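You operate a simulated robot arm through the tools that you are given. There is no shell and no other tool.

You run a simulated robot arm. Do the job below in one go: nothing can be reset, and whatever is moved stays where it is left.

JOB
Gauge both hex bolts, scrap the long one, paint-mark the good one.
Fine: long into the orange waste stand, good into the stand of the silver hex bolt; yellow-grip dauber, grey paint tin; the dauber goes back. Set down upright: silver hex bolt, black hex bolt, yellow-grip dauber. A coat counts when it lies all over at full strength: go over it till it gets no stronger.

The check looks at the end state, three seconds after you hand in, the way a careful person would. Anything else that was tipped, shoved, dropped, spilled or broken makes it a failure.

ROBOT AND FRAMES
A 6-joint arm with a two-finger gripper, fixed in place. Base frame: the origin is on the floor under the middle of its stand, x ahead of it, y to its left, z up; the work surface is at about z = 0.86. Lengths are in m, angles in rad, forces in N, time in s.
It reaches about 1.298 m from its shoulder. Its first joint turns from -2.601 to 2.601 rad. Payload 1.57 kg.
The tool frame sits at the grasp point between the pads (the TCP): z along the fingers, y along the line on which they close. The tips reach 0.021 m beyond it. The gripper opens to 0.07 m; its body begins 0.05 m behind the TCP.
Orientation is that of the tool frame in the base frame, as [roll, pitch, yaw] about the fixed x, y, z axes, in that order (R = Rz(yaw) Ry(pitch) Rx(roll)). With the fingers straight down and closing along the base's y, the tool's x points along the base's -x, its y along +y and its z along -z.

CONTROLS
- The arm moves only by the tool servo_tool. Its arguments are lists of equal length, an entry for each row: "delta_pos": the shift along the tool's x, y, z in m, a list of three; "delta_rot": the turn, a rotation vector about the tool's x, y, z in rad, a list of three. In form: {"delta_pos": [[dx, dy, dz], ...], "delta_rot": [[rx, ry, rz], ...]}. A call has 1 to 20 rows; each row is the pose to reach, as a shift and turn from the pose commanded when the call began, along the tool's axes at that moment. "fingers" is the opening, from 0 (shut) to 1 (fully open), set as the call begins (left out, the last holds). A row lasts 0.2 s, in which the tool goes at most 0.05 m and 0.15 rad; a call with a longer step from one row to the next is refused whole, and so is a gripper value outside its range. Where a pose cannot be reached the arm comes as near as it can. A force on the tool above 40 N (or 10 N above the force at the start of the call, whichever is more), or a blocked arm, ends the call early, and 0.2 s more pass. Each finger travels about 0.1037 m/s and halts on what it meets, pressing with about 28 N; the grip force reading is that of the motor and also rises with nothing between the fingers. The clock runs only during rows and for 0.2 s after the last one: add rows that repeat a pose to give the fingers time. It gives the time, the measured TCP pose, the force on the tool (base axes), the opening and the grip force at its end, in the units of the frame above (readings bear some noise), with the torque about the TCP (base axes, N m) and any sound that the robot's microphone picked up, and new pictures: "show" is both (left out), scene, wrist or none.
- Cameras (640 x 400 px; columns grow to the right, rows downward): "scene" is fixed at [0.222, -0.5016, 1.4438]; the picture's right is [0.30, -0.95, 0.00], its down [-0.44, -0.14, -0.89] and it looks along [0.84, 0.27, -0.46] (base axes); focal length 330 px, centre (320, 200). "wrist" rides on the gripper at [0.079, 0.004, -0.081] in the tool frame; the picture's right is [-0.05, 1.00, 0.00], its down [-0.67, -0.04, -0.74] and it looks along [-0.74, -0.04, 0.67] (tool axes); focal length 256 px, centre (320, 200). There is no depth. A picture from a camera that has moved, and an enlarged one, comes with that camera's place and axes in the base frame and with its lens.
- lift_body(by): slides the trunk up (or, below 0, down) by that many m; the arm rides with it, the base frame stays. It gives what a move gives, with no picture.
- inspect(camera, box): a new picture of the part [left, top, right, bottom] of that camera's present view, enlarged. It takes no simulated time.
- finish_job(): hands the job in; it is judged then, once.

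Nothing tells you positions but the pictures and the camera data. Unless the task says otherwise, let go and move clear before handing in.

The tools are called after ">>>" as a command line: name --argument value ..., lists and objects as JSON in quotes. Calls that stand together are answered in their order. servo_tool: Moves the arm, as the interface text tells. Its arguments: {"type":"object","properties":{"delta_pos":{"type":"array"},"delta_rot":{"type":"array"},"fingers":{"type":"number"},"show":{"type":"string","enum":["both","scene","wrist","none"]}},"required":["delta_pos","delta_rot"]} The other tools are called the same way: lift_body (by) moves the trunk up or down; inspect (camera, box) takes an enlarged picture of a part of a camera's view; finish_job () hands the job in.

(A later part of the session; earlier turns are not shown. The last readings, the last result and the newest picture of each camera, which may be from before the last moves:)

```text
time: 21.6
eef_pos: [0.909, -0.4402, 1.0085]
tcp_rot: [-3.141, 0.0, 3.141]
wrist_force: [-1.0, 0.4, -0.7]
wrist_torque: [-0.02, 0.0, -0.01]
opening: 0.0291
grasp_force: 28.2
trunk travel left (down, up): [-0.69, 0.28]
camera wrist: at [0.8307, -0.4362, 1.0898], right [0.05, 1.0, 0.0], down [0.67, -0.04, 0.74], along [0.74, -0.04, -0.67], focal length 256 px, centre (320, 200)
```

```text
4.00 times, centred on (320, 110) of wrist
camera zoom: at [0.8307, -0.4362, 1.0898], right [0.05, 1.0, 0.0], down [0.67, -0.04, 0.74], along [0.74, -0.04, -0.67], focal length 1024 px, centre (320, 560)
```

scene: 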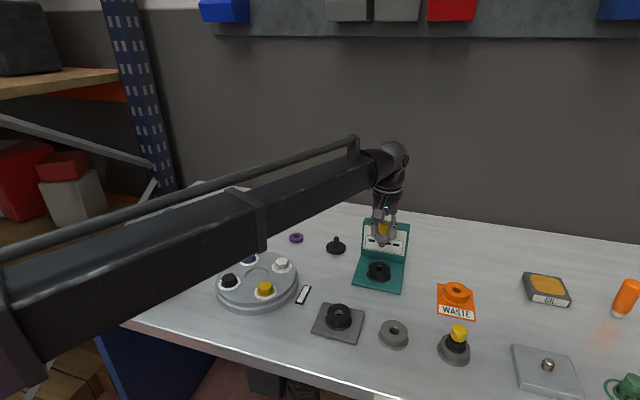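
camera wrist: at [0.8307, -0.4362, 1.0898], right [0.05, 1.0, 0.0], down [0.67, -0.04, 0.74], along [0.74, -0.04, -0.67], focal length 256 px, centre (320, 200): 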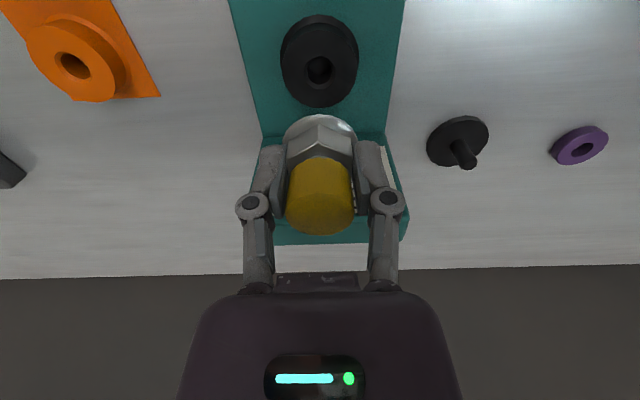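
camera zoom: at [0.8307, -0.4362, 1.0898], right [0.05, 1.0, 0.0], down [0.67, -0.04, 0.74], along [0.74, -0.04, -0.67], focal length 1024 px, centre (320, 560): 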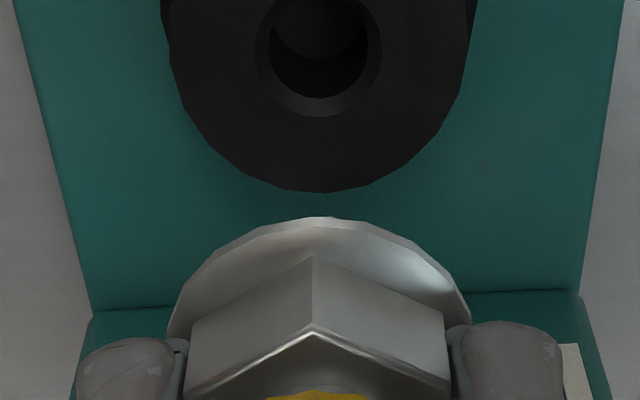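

The hole is visible directly below in the wrist view. I'll zoom in on it to refine the alignment.

>>> inspect --camera "wrist" --box '[270, 10, 370, 120]'

```text
3.64 times, centred on (320, 65) of wrist
camera zoom: at [0.8307, -0.4362, 1.0898], right [0.05, 1.0, 0.0], down [0.67, -0.04, 0.74], along [0.74, -0.04, -0.67], focal length 931 px, centre (320, 691)
```

zoom: 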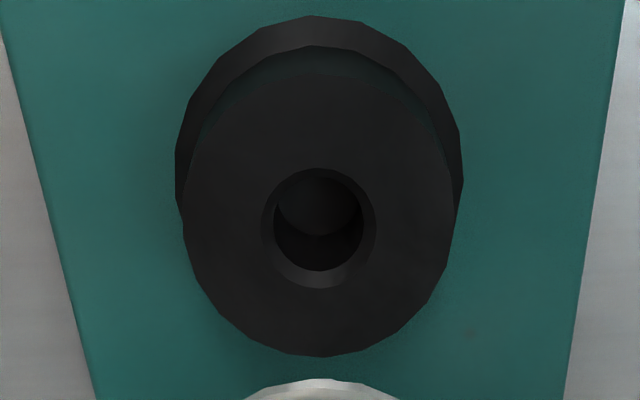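

The hole solves to (0.908, -0.4407, 0.891), under 1 mm from the current position. I'll make a tiny correction and lower until the shank tip just enters the hole.

>>> servo_tool --delta_pos '[[0.0006, -0.0006, 0], [0.0006, -0.0006, 0]]' --delta_rot '[[0, 0, 0], [0, 0, 0]]' --show "none"

>>> lift_body --by -0.07

>>> inspect --camera "scene" --box '[340, 210, 430, 300]'

>>> inspect --camera "wrist" --box '[250, 60, 390, 160]'

```text
time: 22.2
eef_pos: [0.9094, -0.4399, 1.0091]
tcp_rot: [-3.141, -0.001, 3.14]
wrist_force: [-0.5, 1.0, -2.0]
wrist_torque: [0.02, -0.01, 0.02]
opening: 0.0296
grasp_force: 28.0
trunk travel left (down, up): [-0.69, 0.28]
```

```text
time: 23.3
eef_pos: [0.9088, -0.4407, 0.9387]
tcp_rot: [-3.141, 0.0, 3.141]
wrist_force: [0.7, -0.3, -1.3]
wrist_torque: [0.0, 0.01, 0.0]
opening: 0.0294
grasp_force: 28.1
trunk travel left (down, up): [-0.62, 0.35]
```

```text
4.44 times, centred on (385, 255) of scene
camera zoom: at [0.222, -0.5016, 1.4438], right [0.3, -0.95, 0.0], down [-0.44, -0.14, -0.89], along [0.84, 0.27, -0.46], focal length 1465 px, centre (31, -44)
```

zoom: 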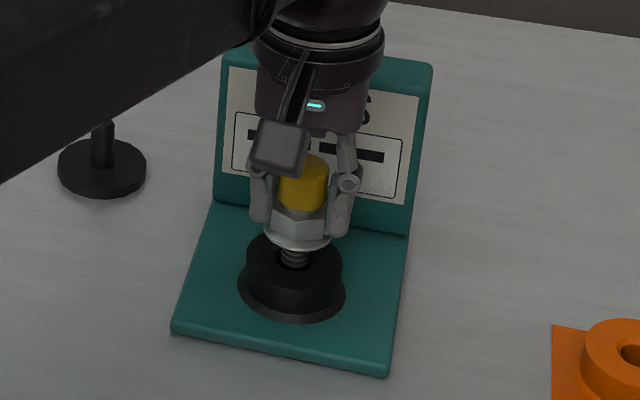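

```text
4.00 times, centred on (320, 110) of wrist
camera zoom: at [0.8297, -0.4368, 1.0199], right [0.05, 1.0, 0.0], down [0.67, -0.04, 0.74], along [0.74, -0.04, -0.67], focal length 1024 px, centre (320, 560)
```

zoom: 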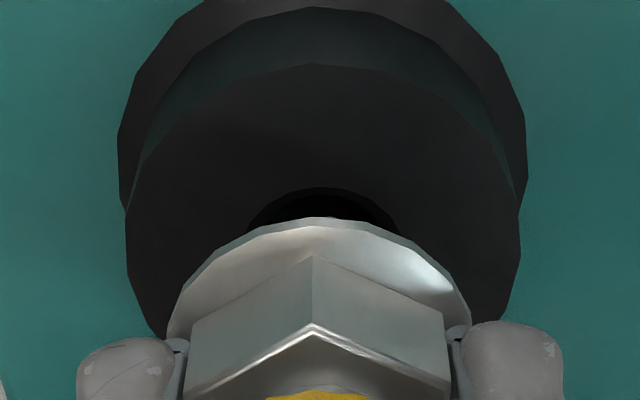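

The tip lines up with the hole. I'll lower in small steps and watch the force.

>>> lift_body --by -0.01

>>> lift_body --by -0.004

>>> inspect --camera "scene" --box '[340, 210, 430, 300]'

```text
time: 23.9
eef_pos: [0.9092, -0.4405, 0.9284]
tcp_rot: [3.141, -0.001, 3.141]
wrist_force: [0.2, 0.1, -0.9]
wrist_torque: [0.01, 0.0, -0.02]
opening: 0.0295
grasp_force: 27.7
trunk travel left (down, up): [-0.61, 0.36]
```

```text
time: 24.4
eef_pos: [0.9099, -0.4405, 0.925]
tcp_rot: [3.14, 0.0, 3.141]
wrist_force: [0.2, -0.4, -1.4]
wrist_torque: [-0.04, -0.05, 0.02]
opening: 0.0291
grasp_force: 27.8
trunk travel left (down, up): [-0.606, 0.364]
```

```text
4.44 times, centred on (385, 255) of scene
camera zoom: at [0.222, -0.5016, 1.4438], right [0.3, -0.95, 0.0], down [-0.44, -0.14, -0.89], along [0.84, 0.27, -0.46], focal length 1465 px, centre (31, -44)
```

zoom: 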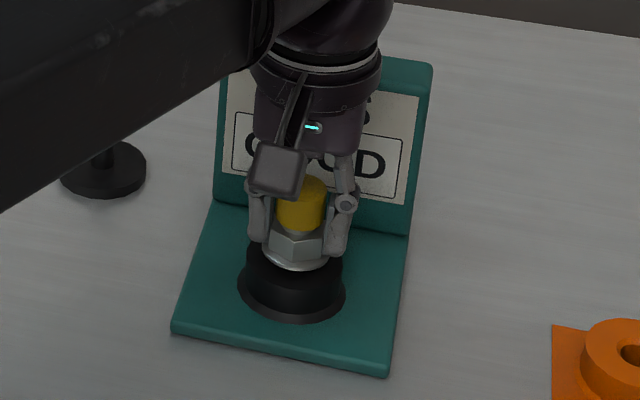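

The display now seems to read "G..D". I'll seat the bolt fully so the reading can be trusted.

>>> lift_body --by -0.002

>>> lift_body --by -0.002

>>> inspect --camera "wrist" --box '[240, 100, 400, 280]'

>>> inspect --camera "scene" --box '[360, 215, 420, 275]'

```text
time: 24.9
eef_pos: [0.9088, -0.4399, 0.9225]
tcp_rot: [3.141, 0.001, 3.142]
wrist_force: [0.0, -0.2, -0.7]
wrist_torque: [-0.01, 0.0, -0.01]
opening: 0.0294
grasp_force: 28.4
trunk travel left (down, up): [-0.604, 0.366]
```

```text
time: 25.4
eef_pos: [0.9095, -0.4408, 0.921]
tcp_rot: [3.14, 0.0, 3.14]
wrist_force: [0.4, 0.5, -2.8]
wrist_torque: [0.0, -0.02, 0.03]
opening: 0.0296
grasp_force: 27.8
trunk travel left (down, up): [-0.602, 0.368]
```

```text
2.22 times, centred on (320, 190) of wrist
camera zoom: at [0.8297, -0.4368, 1.0018], right [0.05, 1.0, 0.0], down [0.67, -0.04, 0.74], along [0.74, -0.04, -0.67], focal length 569 px, centre (320, 222)
```

zoom: 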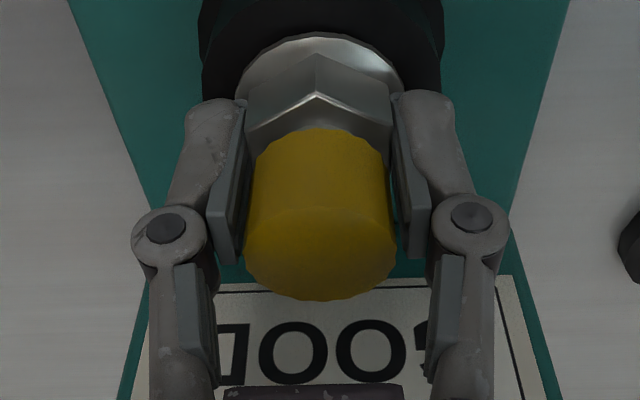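

```text
6.67 times, centred on (390, 245) of scene
camera zoom: at [0.222, -0.5016, 1.4438], right [0.3, -0.95, 0.0], down [-0.44, -0.14, -0.89], along [0.84, 0.27, -0.46], focal length 2198 px, centre (-147, -100)
```

zoom: 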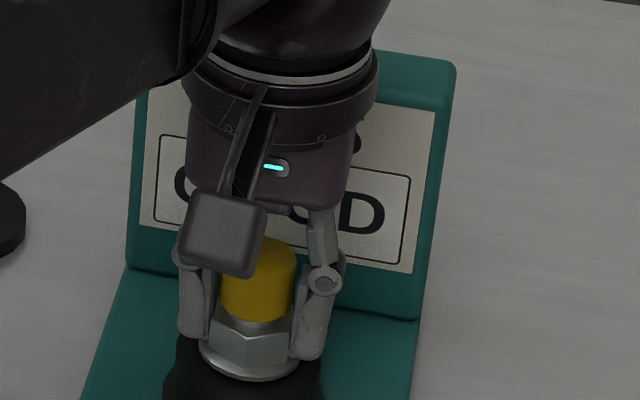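

>>> lift_body --by -0.002

>>> lift_body --by -0.001

>>> inspect --camera "wrist" --box '[240, 100, 400, 280]'

```text
time: 26.0
eef_pos: [0.9094, -0.4409, 0.9182]
tcp_rot: [3.141, 0.0, 3.14]
wrist_force: [2.1, -0.3, 5.3]
wrist_torque: [-0.04, -0.09, 0.0]
opening: 0.0292
grasp_force: 28.3
trunk travel left (down, up): [-0.6, 0.37]
```

```text
time: 26.5
eef_pos: [0.9094, -0.4383, 0.9185]
tcp_rot: [-3.14, 0.003, 3.141]
wrist_force: [6.0, -2.1, 17.0]
wrist_torque: [-0.1, -0.32, -0.05]
opening: 0.0293
grasp_force: 27.5
trunk travel left (down, up): [-0.599, 0.371]
```

```text
2.22 times, centred on (320, 190) of wrist
camera zoom: at [0.8292, -0.4364, 1.0002], right [0.05, 1.0, 0.0], down [0.66, -0.03, 0.75], along [0.75, -0.04, -0.67], focal length 569 px, centre (320, 222)
```

zoom: 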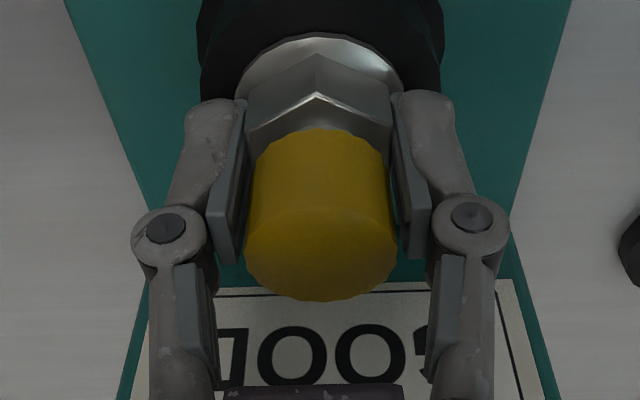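

The silver bolt is fully seated and reads GOOD. I'll lift it out and take it back to its own stand.

>>> lift_body --by 0.091

>>> servo_tool --delta_pos '[[0.04, -0.014, 0], [0.08, -0.028, 0], [0.12, -0.042, 0], [0.16, -0.055, 0], [0.1803, -0.0601, 0], [0.1803, -0.0601, 0], [0.1803, -0.0601, 0]]' --delta_rot '[[0, 0, 0], [0, 0, 0], [0, 0, 0], [0, 0, 0], [0, 0, 0], [0, 0, 0], [0, 0, 0]]'

>>> inspect --camera "wrist" --box '[270, 10, 370, 120]'

>>> inspect --camera "scene" --box '[340, 200, 460, 360]'

```text
time: 27.7
eef_pos: [0.9107, -0.4403, 1.0086]
tcp_rot: [3.141, -0.001, -3.14]
wrist_force: [-0.2, -0.1, 0.1]
wrist_torque: [0.01, 0.01, -0.02]
opening: 0.0296
grasp_force: 28.1
trunk travel left (down, up): [-0.69, 0.28]
```

```text
time: 29.3
eef_pos: [0.7285, -0.5023, 1.0091]
tcp_rot: [3.14, -0.001, 3.141]
wrist_force: [-0.5, -0.2, -1.5]
wrist_torque: [-0.01, 0.03, 0.02]
opening: 0.0292
grasp_force: 28.1
trunk travel left (down, up): [-0.69, 0.28]
camera wrist: at [0.6494, -0.498, 1.0899], right [0.05, 1.0, 0.0], down [0.67, -0.04, 0.74], along [0.74, -0.04, -0.67], focal length 256 px, centre (320, 200)
```

scene: 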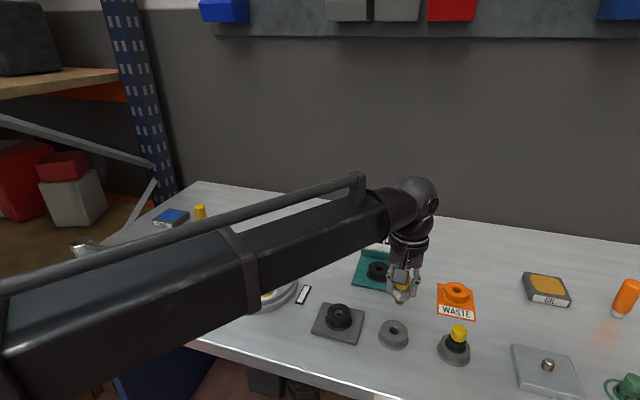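
wrist: 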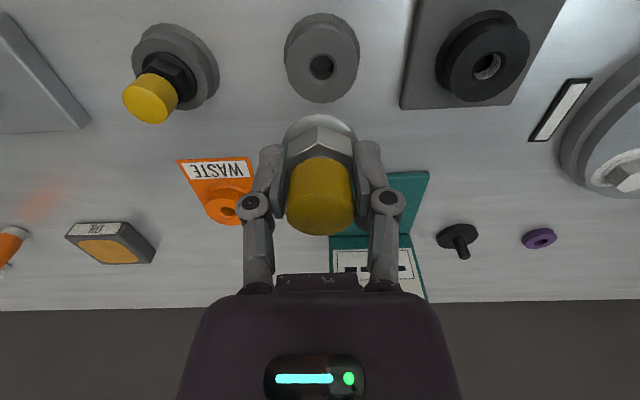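

```text
3.64 times, centred on (320, 65) of wrist
camera zoom: at [0.6494, -0.498, 1.0899], right [0.05, 1.0, 0.0], down [0.67, -0.04, 0.74], along [0.74, -0.04, -0.67], focal length 931 px, centre (320, 691)
```

zoom: 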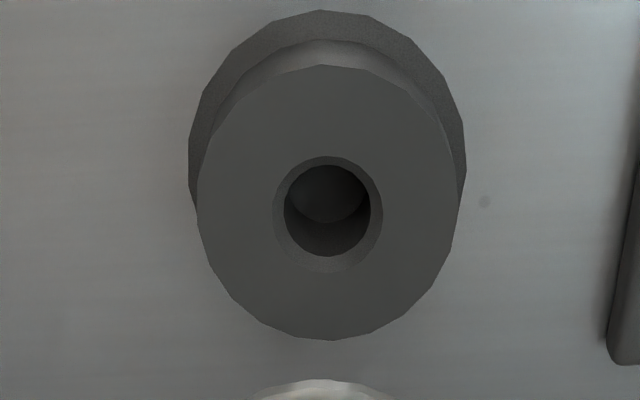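

```text
2.50 times, centred on (400, 280) of scene
camera zoom: at [0.222, -0.5016, 1.4438], right [0.3, -0.95, 0.0], down [-0.44, -0.14, -0.89], along [0.84, 0.27, -0.46], focal length 824 px, centre (120, 0)
```

zoom: 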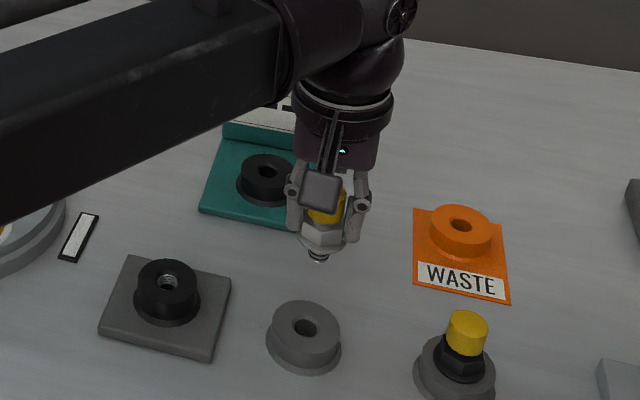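

I'm back over the silver stand but 1 mm off in y compared with the pick-up pose. I'll correct that and lower in steps.

>>> servo_tool --delta_pos '[[0, 0.001, 0], [0, 0.001, 0]]' --delta_rot '[[0, 0, 0], [0, 0, 0]]' --show "none"

>>> lift_body --by -0.08

>>> inspect --camera "wrist" --box '[250, 60, 390, 160]'

>>> inspect --camera "scene" --box '[350, 260, 440, 360]'

```text
time: 29.9
eef_pos: [0.7287, -0.5, 1.0089]
tcp_rot: [3.14, 0.001, 3.142]
wrist_force: [-0.2, 1.0, -0.5]
wrist_torque: [0.0, -0.04, -0.01]
opening: 0.0294
grasp_force: 27.9
trunk travel left (down, up): [-0.69, 0.28]
```

```text
time: 31.1
eef_pos: [0.7287, -0.4993, 0.9299]
tcp_rot: [3.142, 0.0, 3.141]
wrist_force: [-0.3, -0.3, -0.9]
wrist_torque: [-0.01, 0.01, 0.0]
opening: 0.0295
grasp_force: 28.2
trunk travel left (down, up): [-0.61, 0.36]
```

```text
4.00 times, centred on (320, 110) of wrist
camera zoom: at [0.6495, -0.4967, 1.01], right [0.05, 1.0, 0.0], down [0.67, -0.04, 0.74], along [0.74, -0.04, -0.67], focal length 1024 px, centre (320, 560)
```

zoom: 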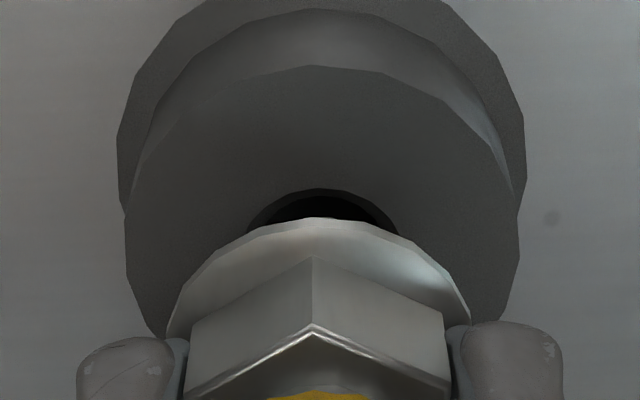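

```text
4.00 times, centred on (395, 310) of scene
camera zoom: at [0.222, -0.5016, 1.4438], right [0.3, -0.95, 0.0], down [-0.44, -0.14, -0.89], along [0.84, 0.27, -0.46], focal length 1318 px, centre (20, -240)
```

zoom: 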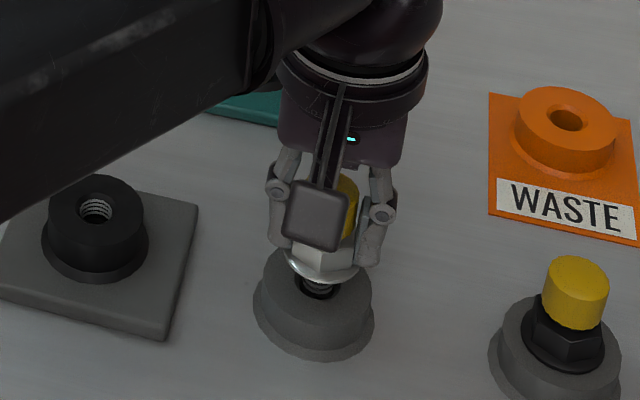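

>>> lift_body --by -0.012

>>> lift_body --by -0.006

>>> lift_body --by -0.002

>>> inspect --camera "wrist" --box '[250, 60, 390, 160]'

```text
time: 31.7
eef_pos: [0.7293, -0.5003, 0.9169]
tcp_rot: [-3.141, -0.001, -3.14]
wrist_force: [-0.8, 0.0, -1.7]
wrist_torque: [-0.01, 0.0, 0.01]
opening: 0.0292
grasp_force: 28.2
trunk travel left (down, up): [-0.598, 0.372]
```

```text
time: 32.3
eef_pos: [0.7291, -0.4985, 0.911]
tcp_rot: [-3.14, 0.0, -3.141]
wrist_force: [-0.3, -1.4, -1.5]
wrist_torque: [-0.03, 0.0, 0.02]
opening: 0.0293
grasp_force: 28.4
trunk travel left (down, up): [-0.592, 0.378]
```

```text
time: 32.8
eef_pos: [0.729, -0.4999, 0.9085]
tcp_rot: [-3.142, 0.0, 3.139]
wrist_force: [2.2, -0.8, 5.7]
wrist_torque: [-0.02, -0.09, 0.03]
opening: 0.0295
grasp_force: 27.8
trunk travel left (down, up): [-0.59, 0.38]
```

```text
4.00 times, centred on (320, 110) of wrist
camera zoom: at [0.6493, -0.4966, 0.9903], right [0.05, 1.0, 0.0], down [0.67, -0.04, 0.75], along [0.74, -0.04, -0.67], focal length 1024 px, centre (320, 560)
```

zoom: 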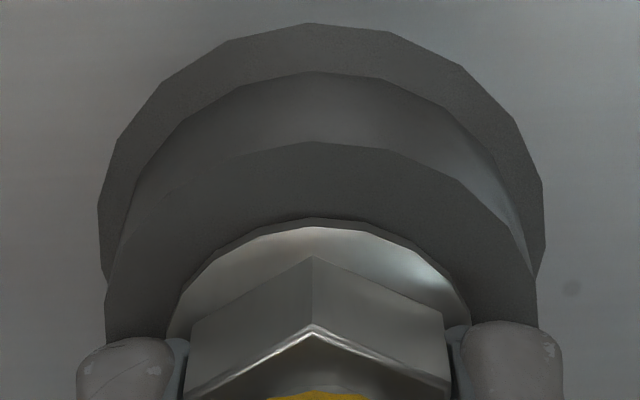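

It is seated, with light contact force. I'll release and rise.

>>> servo_tool --delta_pos '[[0, 0, 0], [0, 0, 0], [0, 0, 0]]' --delta_rot '[[0, 0, 0], [0, 0, 0], [0, 0, 0]]' --fingers 1 --show "wrist"

>>> lift_body --by 0.12

>>> inspect --camera "wrist" --box '[100, 0, 420, 200]'

```text
time: 33.6
eef_pos: [0.7284, -0.5004, 0.9089]
tcp_rot: [-3.141, -0.001, -3.141]
wrist_force: [0.3, 0.4, 0.3]
wrist_torque: [0.02, 0.03, 0.02]
opening: 0.0699
grasp_force: 0.0
trunk travel left (down, up): [-0.59, 0.38]
camera wrist: at [0.6494, -0.4967, 0.99], right [0.05, 1.0, 0.0], down [0.67, -0.04, 0.74], along [0.74, -0.04, -0.67], focal length 256 px, centre (320, 200)
```

wrist: 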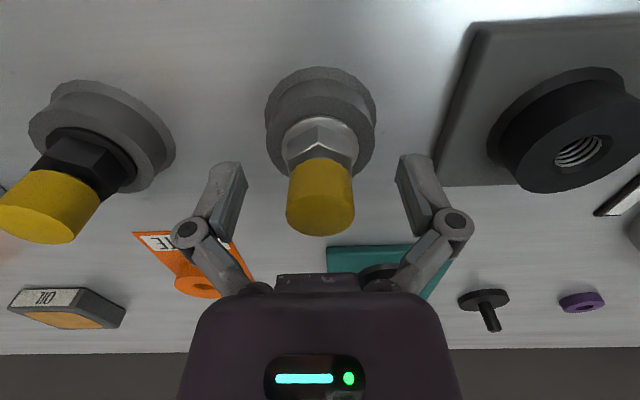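

```text
time: 35.1
eef_pos: [0.7285, -0.501, 1.0288]
tcp_rot: [3.141, 0.001, -3.141]
wrist_force: [0.6, 0.6, -0.2]
wrist_torque: [0.01, -0.01, 0.0]
opening: 0.07
grasp_force: 0.0
trunk travel left (down, up): [-0.71, 0.26]
```

```text
2.00 times, centred on (260, 100) of wrist
camera zoom: at [0.6495, -0.4967, 1.1099], right [0.05, 1.0, 0.0], down [0.67, -0.04, 0.74], along [0.74, -0.04, -0.67], focal length 512 px, centre (440, 400)
```

zoom: 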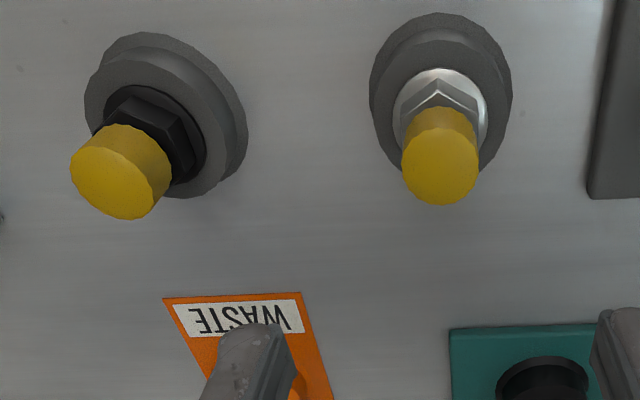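

Silver is back in its stand, upright. Next is the black bolt near (0.726, -0.619): I'll move above it and check the hex orientation.

>>> servo_tool --delta_pos '[[0.001, -0.04, 0], [0.002, -0.08, 0], [0.0025, -0.118, 0], [0.0025, -0.118, 0], [0.0025, -0.118, 0]]' --delta_rot '[[0, 0, 0], [0, 0, 0], [0, 0, 0], [0, 0, 0], [0, 0, 0]]' --fingers 1

>>> inspect --camera "wrist" --box '[240, 20, 400, 130]'

```text
time: 36.3
eef_pos: [0.7256, -0.6198, 1.0297]
tcp_rot: [3.141, 0.001, -3.14]
wrist_force: [0.2, -0.9, 0.4]
wrist_torque: [-0.02, 0.01, 0.04]
opening: 0.0701
grasp_force: 0.0
trunk travel left (down, up): [-0.71, 0.26]
camera wrist: at [0.6473, -0.6167, 1.11], right [0.05, 1.0, 0.0], down [0.67, -0.04, 0.74], along [0.74, -0.04, -0.67], focal length 256 px, centre (320, 200)
```

scene: 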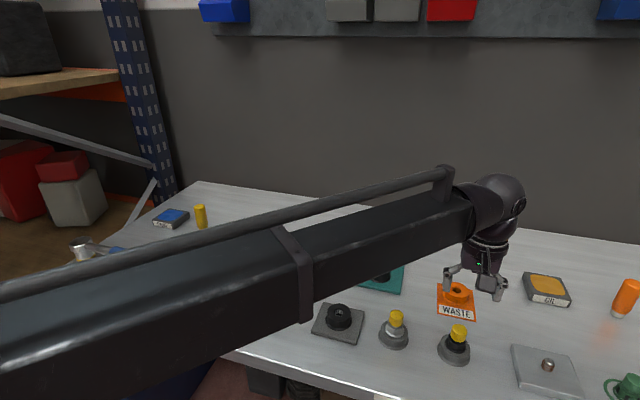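
wrist: 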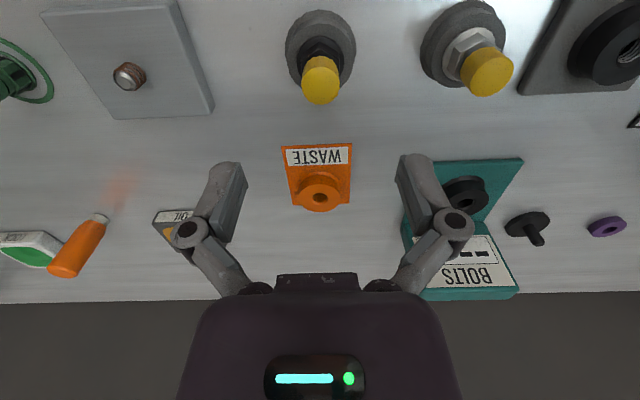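

```text
3.64 times, centred on (320, 75) of wrist
camera zoom: at [0.6473, -0.6167, 1.11], right [0.05, 1.0, 0.0], down [0.67, -0.04, 0.74], along [0.74, -0.04, -0.67], focal length 931 px, centre (320, 654)
```

zoom: 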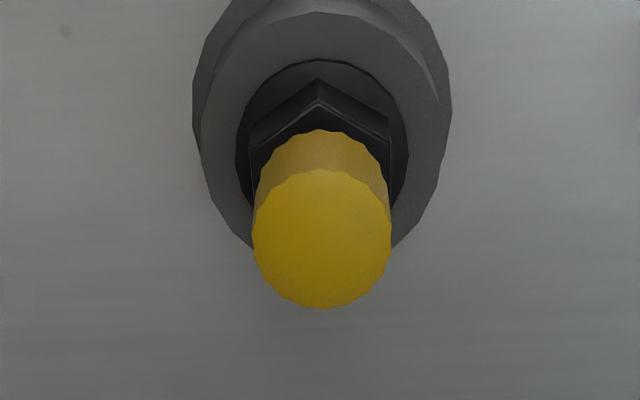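

The black hex has the same orientation, and its cap is level with where silver's was. I'll shift +2.5 mm in x, descend, and grip the hex flats.

>>> servo_tool --delta_pos '[[-0.0025, 0, 0], [-0.0025, 0, 0]]' --delta_rot '[[0, 0, 0], [0, 0, 0]]' --fingers 1 --show "none"

>>> lift_body --by -0.12

>>> inspect --camera "wrist" --box '[180, 60, 460, 260]'

```text
time: 36.9
eef_pos: [0.7294, -0.6192, 1.0288]
tcp_rot: [3.141, 0.0, 3.141]
wrist_force: [-0.9, 0.8, -0.2]
wrist_torque: [0.01, -0.01, 0.04]
opening: 0.0701
grasp_force: 0.0
trunk travel left (down, up): [-0.71, 0.26]
```

```text
time: 38.4
eef_pos: [0.7296, -0.6186, 0.9095]
tcp_rot: [3.141, 0.0, 3.142]
wrist_force: [-0.1, -0.5, -0.1]
wrist_torque: [-0.01, 0.03, -0.01]
opening: 0.0698
grasp_force: 0.1
trunk travel left (down, up): [-0.59, 0.38]
```

```text
2.00 times, centred on (320, 160) of wrist
camera zoom: at [0.6498, -0.616, 0.9901], right [0.05, 1.0, 0.0], down [0.67, -0.04, 0.74], along [0.74, -0.04, -0.67], focal length 512 px, centre (320, 280)
```

zoom: 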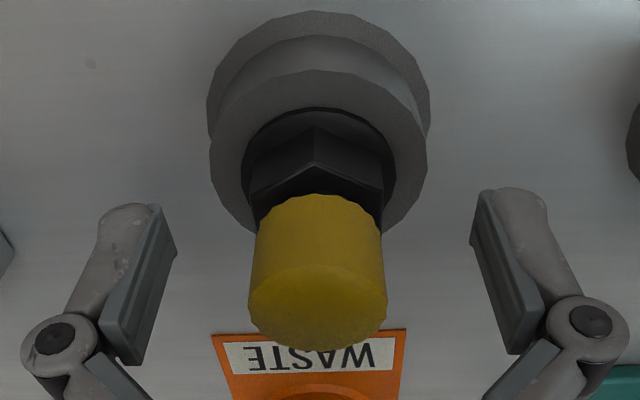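

>>> servo_tool --delta_pos '[[0, 0, 0], [0, 0, 0], [0, 0, 0], [0, 0, 0], [0, 0, 0]]' --delta_rot '[[0, 0, 0], [0, 0, 0], [0, 0, 0], [0, 0, 0], [0, 0, 0]]' --fingers 0 --show "wrist"

>>> lift_body --by 0.02

>>> inspect --camera "wrist" --box '[220, 80, 420, 230]'

```text
time: 39.6
eef_pos: [0.7294, -0.62, 0.9086]
tcp_rot: [3.14, -0.001, 3.141]
wrist_force: [-0.4, 0.1, 2.6]
wrist_torque: [-0.01, 0.02, -0.01]
opening: 0.0295
grasp_force: 28.3
trunk travel left (down, up): [-0.59, 0.38]
camera wrist: at [0.6496, -0.6159, 0.9903], right [0.05, 1.0, 0.0], down [0.67, -0.04, 0.75], along [0.74, -0.04, -0.67], focal length 256 px, centre (320, 200)
```

wrist: 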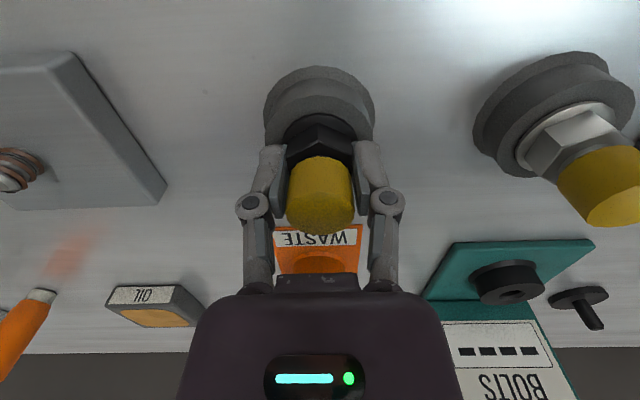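

```text
time: 40.2
eef_pos: [0.7298, -0.6194, 0.9289]
tcp_rot: [3.141, 0.0, -3.141]
wrist_force: [-0.3, -0.6, -1.2]
wrist_torque: [-0.02, -0.04, 0.01]
opening: 0.0294
grasp_force: 27.8
trunk travel left (down, up): [-0.61, 0.36]
```

```text
2.67 times, centred on (320, 155) of wrist
camera zoom: at [0.65, -0.6161, 1.0099], right [0.05, 1.0, 0.0], down [0.67, -0.04, 0.74], along [0.74, -0.04, -0.67], focal length 683 px, centre (320, 320)
```

zoom: 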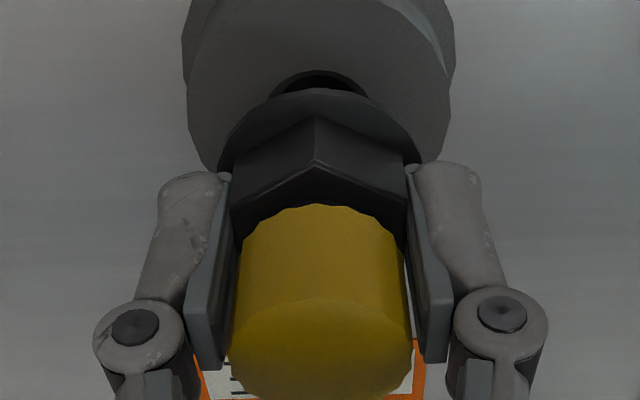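

The black bolt lifts cleanly. I'll raise it and go to the gauge position.

>>> lift_body --by 0.08

>>> servo_tool --delta_pos '[[-0.03, 0.03, 0], [-0.06, 0.06, 0], [-0.09, 0.09, 0], [-0.12, 0.12, 0], [-0.15, 0.15, 0], [-0.1797, 0.1793, 0], [-0.1797, 0.1793, 0], [-0.1797, 0.1793, 0]]' --delta_rot '[[0, 0, 0], [0, 0, 0], [0, 0, 0], [0, 0, 0], [0, 0, 0], [0, 0, 0], [0, 0, 0], [0, 0, 0]]'

>>> inspect --camera "wrist" --box '[270, 10, 370, 120]'

>>> inspect --camera "scene" --box '[340, 210, 430, 300]'

```text
time: 41.4
eef_pos: [0.7291, -0.6194, 1.0091]
tcp_rot: [3.141, 0.0, -3.141]
wrist_force: [0.1, 0.6, -0.9]
wrist_torque: [0.01, 0.01, -0.03]
opening: 0.0293
grasp_force: 28.0
trunk travel left (down, up): [-0.69, 0.28]
```

```text
time: 43.2
eef_pos: [0.9121, -0.4428, 1.009]
tcp_rot: [3.14, 0.0, 3.14]
wrist_force: [-0.4, 0.2, -1.2]
wrist_torque: [-0.03, -0.03, -0.01]
opening: 0.0294
grasp_force: 28.3
trunk travel left (down, up): [-0.69, 0.28]
camera wrist: at [0.8321, -0.4391, 1.0898], right [0.05, 1.0, 0.0], down [0.67, -0.04, 0.74], along [0.74, -0.04, -0.67], focal length 256 px, centre (320, 200)
```

scene: 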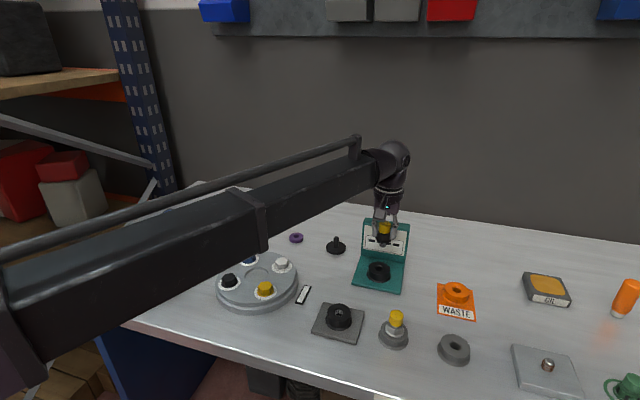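
wrist: 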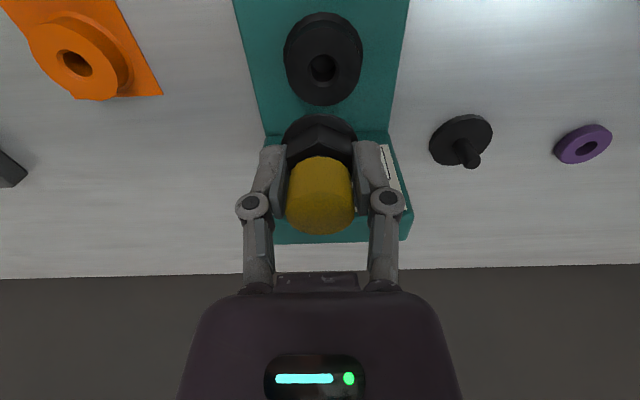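

```text
3.64 times, centred on (320, 65) of wrist
camera zoom: at [0.8321, -0.4391, 1.0898], right [0.05, 1.0, 0.0], down [0.67, -0.04, 0.74], along [0.74, -0.04, -0.67], focal length 931 px, centre (320, 691)
```

zoom: 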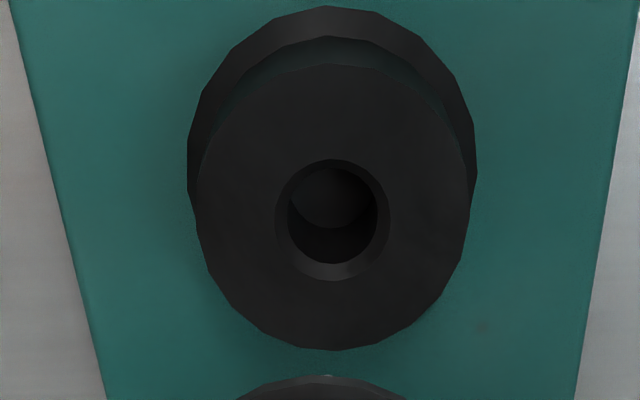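

```text
4.44 times, centred on (385, 255) of scene
camera zoom: at [0.222, -0.5016, 1.4438], right [0.3, -0.95, 0.0], down [-0.44, -0.14, -0.89], along [0.84, 0.27, -0.46], focal length 1465 px, centre (31, -44)
```

zoom: 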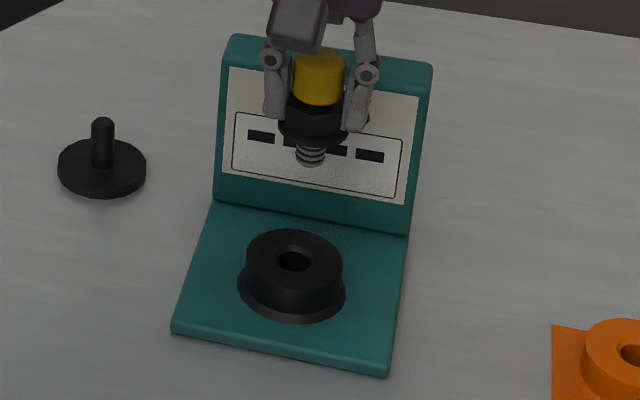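

Landing is about 2.4 mm off in x and 2.3 mm off in y compared with the earlier insertion pose, so I'll correct that before going down.

>>> servo_tool --delta_pos '[[0.0024, 0.0023, 0], [0.0024, 0.0023, 0]]' --delta_rot '[[0, 0, 0], [0, 0, 0]]' --show "wrist"

>>> inspect --camera "wrist" --box '[270, 10, 370, 120]'

```text
time: 43.8
eef_pos: [0.9085, -0.4399, 1.0085]
tcp_rot: [-3.141, -0.001, 3.14]
wrist_force: [0.1, 0.0, -0.9]
wrist_torque: [0.0, 0.0, 0.02]
opening: 0.0293
grasp_force: 27.9
trunk travel left (down, up): [-0.69, 0.28]
camera wrist: at [0.8292, -0.4361, 1.0898], right [0.05, 1.0, 0.0], down [0.67, -0.04, 0.74], along [0.74, -0.04, -0.67], focal length 256 px, centre (320, 200)
```

wrist: 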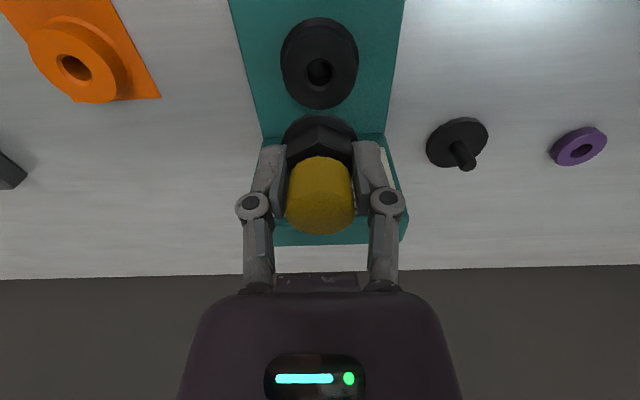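

```text
3.64 times, centred on (320, 65) of wrist
camera zoom: at [0.8292, -0.4361, 1.0898], right [0.05, 1.0, 0.0], down [0.67, -0.04, 0.74], along [0.74, -0.04, -0.67], focal length 931 px, centre (320, 691)
```

zoom: 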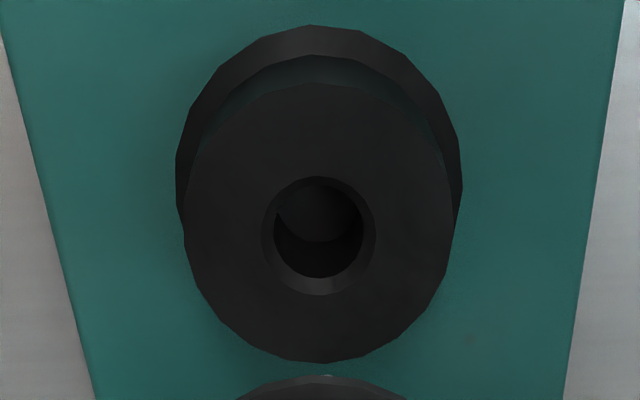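

>>> servo_tool --delta_pos '[[-0.001, -0.0007, 0], [-0.001, -0.0007, 0]]' --delta_rot '[[0, 0, 0], [0, 0, 0]]' --show "none"

>>> lift_body --by -0.065

>>> inspect --camera "scene" --box '[340, 210, 430, 300]'

>>> inspect --camera "wrist" --box '[250, 60, 390, 160]'

```text
time: 44.4
eef_pos: [0.9084, -0.4389, 1.0083]
tcp_rot: [-3.14, 0.001, 3.141]
wrist_force: [0.0, -0.5, -0.6]
wrist_torque: [-0.02, 0.03, -0.03]
opening: 0.0293
grasp_force: 27.7
trunk travel left (down, up): [-0.69, 0.28]
```

```text
time: 45.5
eef_pos: [0.9093, -0.4391, 0.9441]
tcp_rot: [-3.141, 0.0, -3.141]
wrist_force: [-0.3, -0.2, -1.3]
wrist_torque: [-0.02, 0.03, -0.02]
opening: 0.0291
grasp_force: 27.8
trunk travel left (down, up): [-0.625, 0.345]
```

```text
4.44 times, centred on (385, 255) of scene
camera zoom: at [0.222, -0.5016, 1.4438], right [0.3, -0.95, 0.0], down [-0.44, -0.14, -0.89], along [0.84, 0.27, -0.46], focal length 1465 px, centre (31, -44)
```

zoom: 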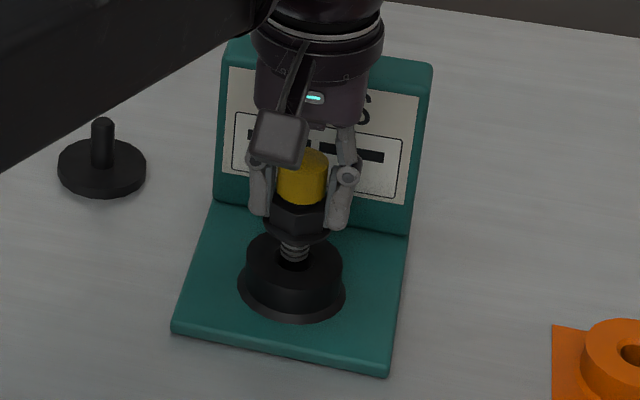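

```text
4.00 times, centred on (320, 110) of wrist
camera zoom: at [0.8293, -0.4361, 1.0249], right [0.05, 1.0, 0.0], down [0.67, -0.04, 0.74], along [0.74, -0.04, -0.67], focal length 1024 px, centre (320, 560)
```

zoom: 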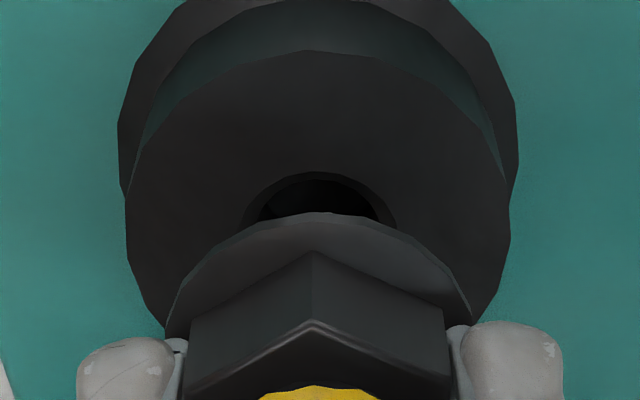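

>>> servo_tool --delta_pos '[[-0.0008, -0.0008, 0], [-0.0008, -0.0008, 0], [-0.0008, -0.0008, 0]]' --delta_rot '[[0, 0, 0], [0, 0, 0], [0, 0, 0]]' --show "wrist"

>>> lift_body --by -0.012

>>> lift_body --by -0.006

>>> inspect --camera "wrist" --box '[240, 60, 400, 290]'

```text
time: 46.3
eef_pos: [0.91, -0.44, 0.9446]
tcp_rot: [3.14, 0.0, 3.141]
wrist_force: [1.2, 0.2, -1.2]
wrist_torque: [-0.03, 0.0, 0.01]
opening: 0.0291
grasp_force: 28.1
trunk travel left (down, up): [-0.625, 0.345]
camera wrist: at [0.8305, -0.4371, 1.0248], right [0.05, 1.0, 0.0], down [0.67, -0.04, 0.74], along [0.74, -0.04, -0.67], focal length 256 px, centre (320, 200)
```

wrist: 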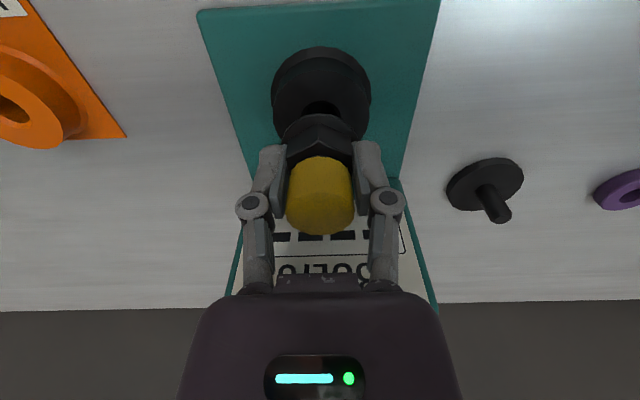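

```text
time: 46.9
eef_pos: [0.9095, -0.4404, 0.9317]
tcp_rot: [3.141, -0.001, -3.14]
wrist_force: [0.9, -0.3, -1.7]
wrist_torque: [-0.03, -0.02, 0.01]
opening: 0.0294
grasp_force: 27.7
trunk travel left (down, up): [-0.613, 0.357]
```

```text
time: 47.4
eef_pos: [0.9086, -0.4402, 0.9253]
tcp_rot: [3.141, 0.002, 3.14]
wrist_force: [0.7, 0.6, -0.5]
wrist_torque: [0.01, -0.01, 0.01]
opening: 0.0293
grasp_force: 28.1
trunk travel left (down, up): [-0.607, 0.363]
```

```text
1.74 times, centred on (320, 175) of wrist
camera zoom: at [0.8304, -0.437, 1.0069], right [0.05, 1.0, 0.0], down [0.67, -0.04, 0.74], along [0.74, -0.04, -0.67], focal length 445 px, centre (320, 244)
```

zoom: 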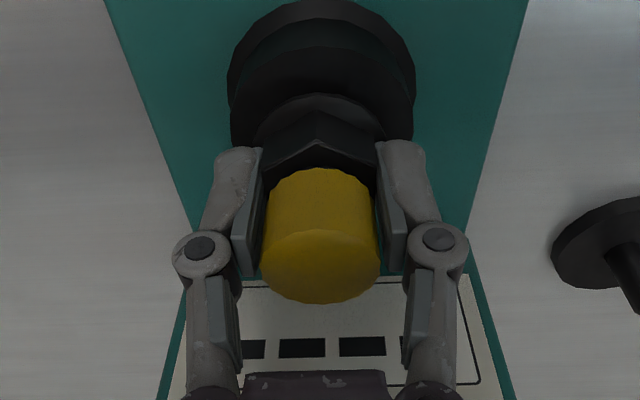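

>>> lift_body --by -0.003

>>> lift_body --by -0.002

>>> inspect --camera "wrist" --box '[240, 60, 400, 290]'

```text
time: 47.9
eef_pos: [0.91, -0.4401, 0.9226]
tcp_rot: [3.141, 0.0, -3.14]
wrist_force: [0.1, 1.0, -1.3]
wrist_torque: [0.0, -0.04, 0.04]
opening: 0.0292
grasp_force: 27.7
trunk travel left (down, up): [-0.604, 0.366]
```

```text
time: 48.5
eef_pos: [0.9103, -0.4411, 0.921]
tcp_rot: [3.141, 0.001, 3.141]
wrist_force: [0.7, 0.1, -1.0]
wrist_torque: [0.02, -0.02, -0.03]
opening: 0.0296
grasp_force: 28.2
trunk travel left (down, up): [-0.602, 0.368]
```

```text
1.74 times, centred on (320, 175) of wrist
camera zoom: at [0.8304, -0.437, 1.0018], right [0.05, 1.0, 0.0], down [0.67, -0.04, 0.74], along [0.74, -0.04, -0.67], focal length 445 px, centre (320, 244)
```

zoom: 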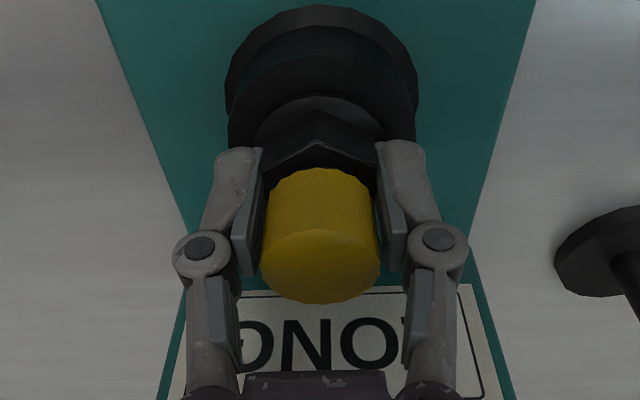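

The display, seen upside down, reads "LONG". I'll seat the bolt fully to confirm, then check from the scene camera too.

>>> lift_body --by -0.002

>>> inspect --camera "wrist" --box '[240, 160, 400, 290]'

>>> inspect --camera "scene" --box '[360, 215, 420, 275]'

```text
time: 49.0
eef_pos: [0.9098, -0.4402, 0.9187]
tcp_rot: [3.14, 0.0, -3.14]
wrist_force: [0.8, -1.2, 4.1]
wrist_torque: [-0.02, -0.03, -0.02]
opening: 0.0294
grasp_force: 28.1
trunk travel left (down, up): [-0.6, 0.37]
```

```text
3.08 times, centred on (320, 225) of wrist
camera zoom: at [0.8302, -0.4369, 1.0003], right [0.05, 1.0, 0.0], down [0.67, -0.04, 0.75], along [0.74, -0.04, -0.67], focal length 788 px, centre (320, 123)
```

zoom: 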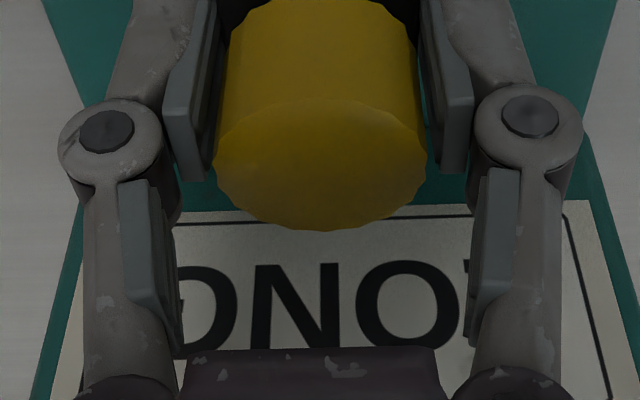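

```text
6.67 times, centred on (390, 245) of scene
camera zoom: at [0.222, -0.5016, 1.4438], right [0.3, -0.95, 0.0], down [-0.44, -0.14, -0.89], along [0.84, 0.27, -0.46], focal length 2198 px, centre (-147, -100)
```

zoom: 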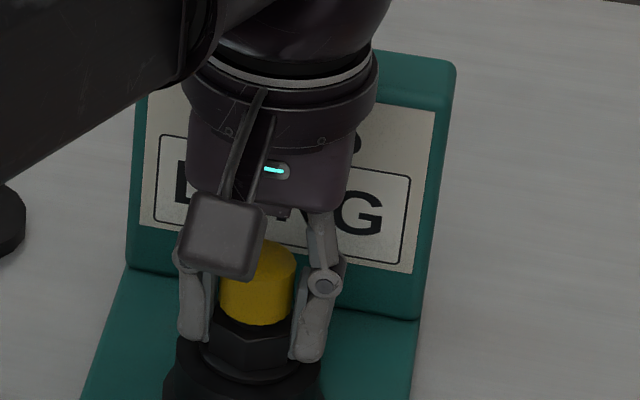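

Confirmed: the black bolt is LONG. I'll lift it out and carry it over the WASTE stand, at roughly (0.897, -0.631).

>>> lift_body --by 0.09

>>> servo_tool --delta_pos '[[0.003, -0.04, 0], [0.006, -0.08, 0], [0.009, -0.12, 0], [0.012, -0.16, 0], [0.012, -0.188, 0], [0.012, -0.188, 0], [0.012, -0.188, 0]]' --delta_rot '[[0, 0, 0], [0, 0, 0], [0, 0, 0], [0, 0, 0], [0, 0, 0], [0, 0, 0], [0, 0, 0]]'

>>> inspect --camera "wrist" --box '[270, 10, 370, 120]'

>>> inspect --camera "scene" --box '[400, 220, 510, 330]'

```text
time: 50.2
eef_pos: [0.909, -0.4407, 1.0088]
tcp_rot: [-3.141, 0.0, -3.141]
wrist_force: [-0.3, -0.1, -0.7]
wrist_torque: [0.01, 0.01, 0.01]
opening: 0.0292
grasp_force: 28.4
trunk travel left (down, up): [-0.69, 0.28]
```

```text
time: 51.8
eef_pos: [0.898, -0.6281, 1.009]
tcp_rot: [3.141, 0.001, 3.142]
wrist_force: [0.2, -0.1, -0.7]
wrist_torque: [0.02, -0.02, -0.01]
opening: 0.0293
grasp_force: 28.4
trunk travel left (down, up): [-0.69, 0.28]
camera wrist: at [0.8191, -0.6254, 1.0898], right [0.05, 1.0, 0.0], down [0.67, -0.04, 0.74], along [0.74, -0.04, -0.67], focal length 256 px, centre (320, 200)
```

scene: 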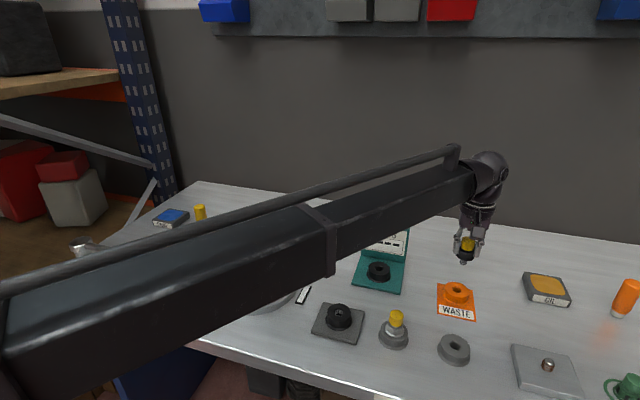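
wrist: 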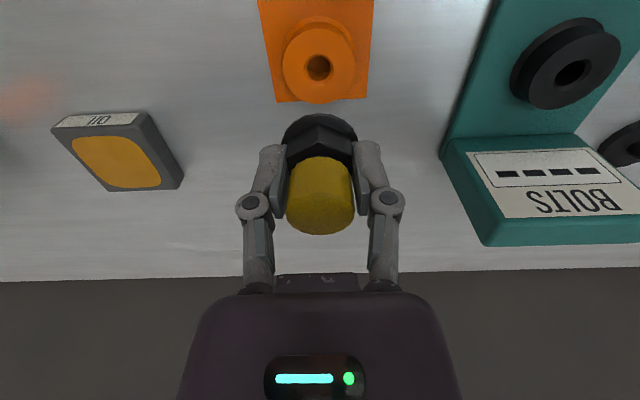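

```text
3.64 times, centred on (320, 65) of wrist
camera zoom: at [0.8191, -0.6254, 1.0898], right [0.05, 1.0, 0.0], down [0.67, -0.04, 0.74], along [0.74, -0.04, -0.67], focal length 931 px, centre (320, 691)
```

zoom: 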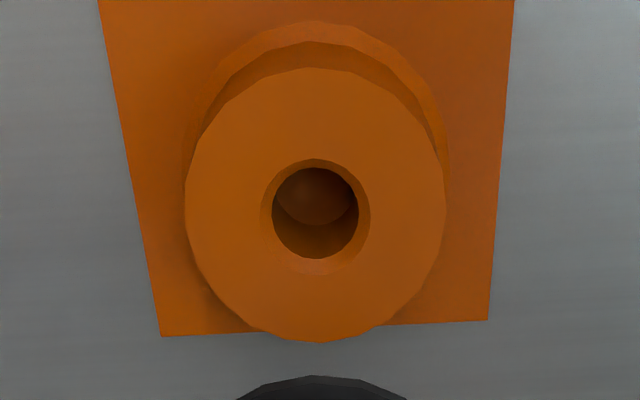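

```text
3.64 times, centred on (455, 275) of scene
camera zoom: at [0.222, -0.5016, 1.4438], right [0.3, -0.95, 0.0], down [-0.44, -0.14, -0.89], along [0.84, 0.27, -0.46], focal length 1199 px, centre (-171, -73)
```

zoom: 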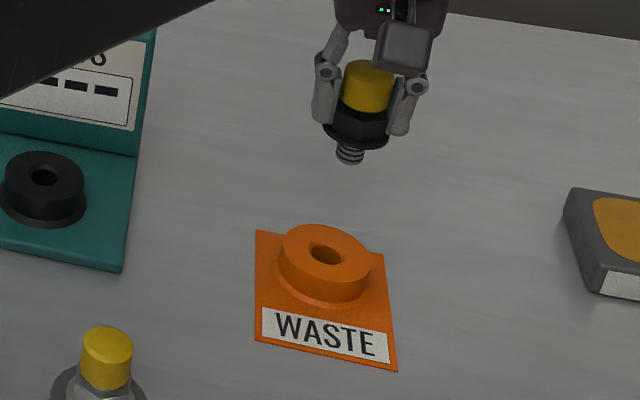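

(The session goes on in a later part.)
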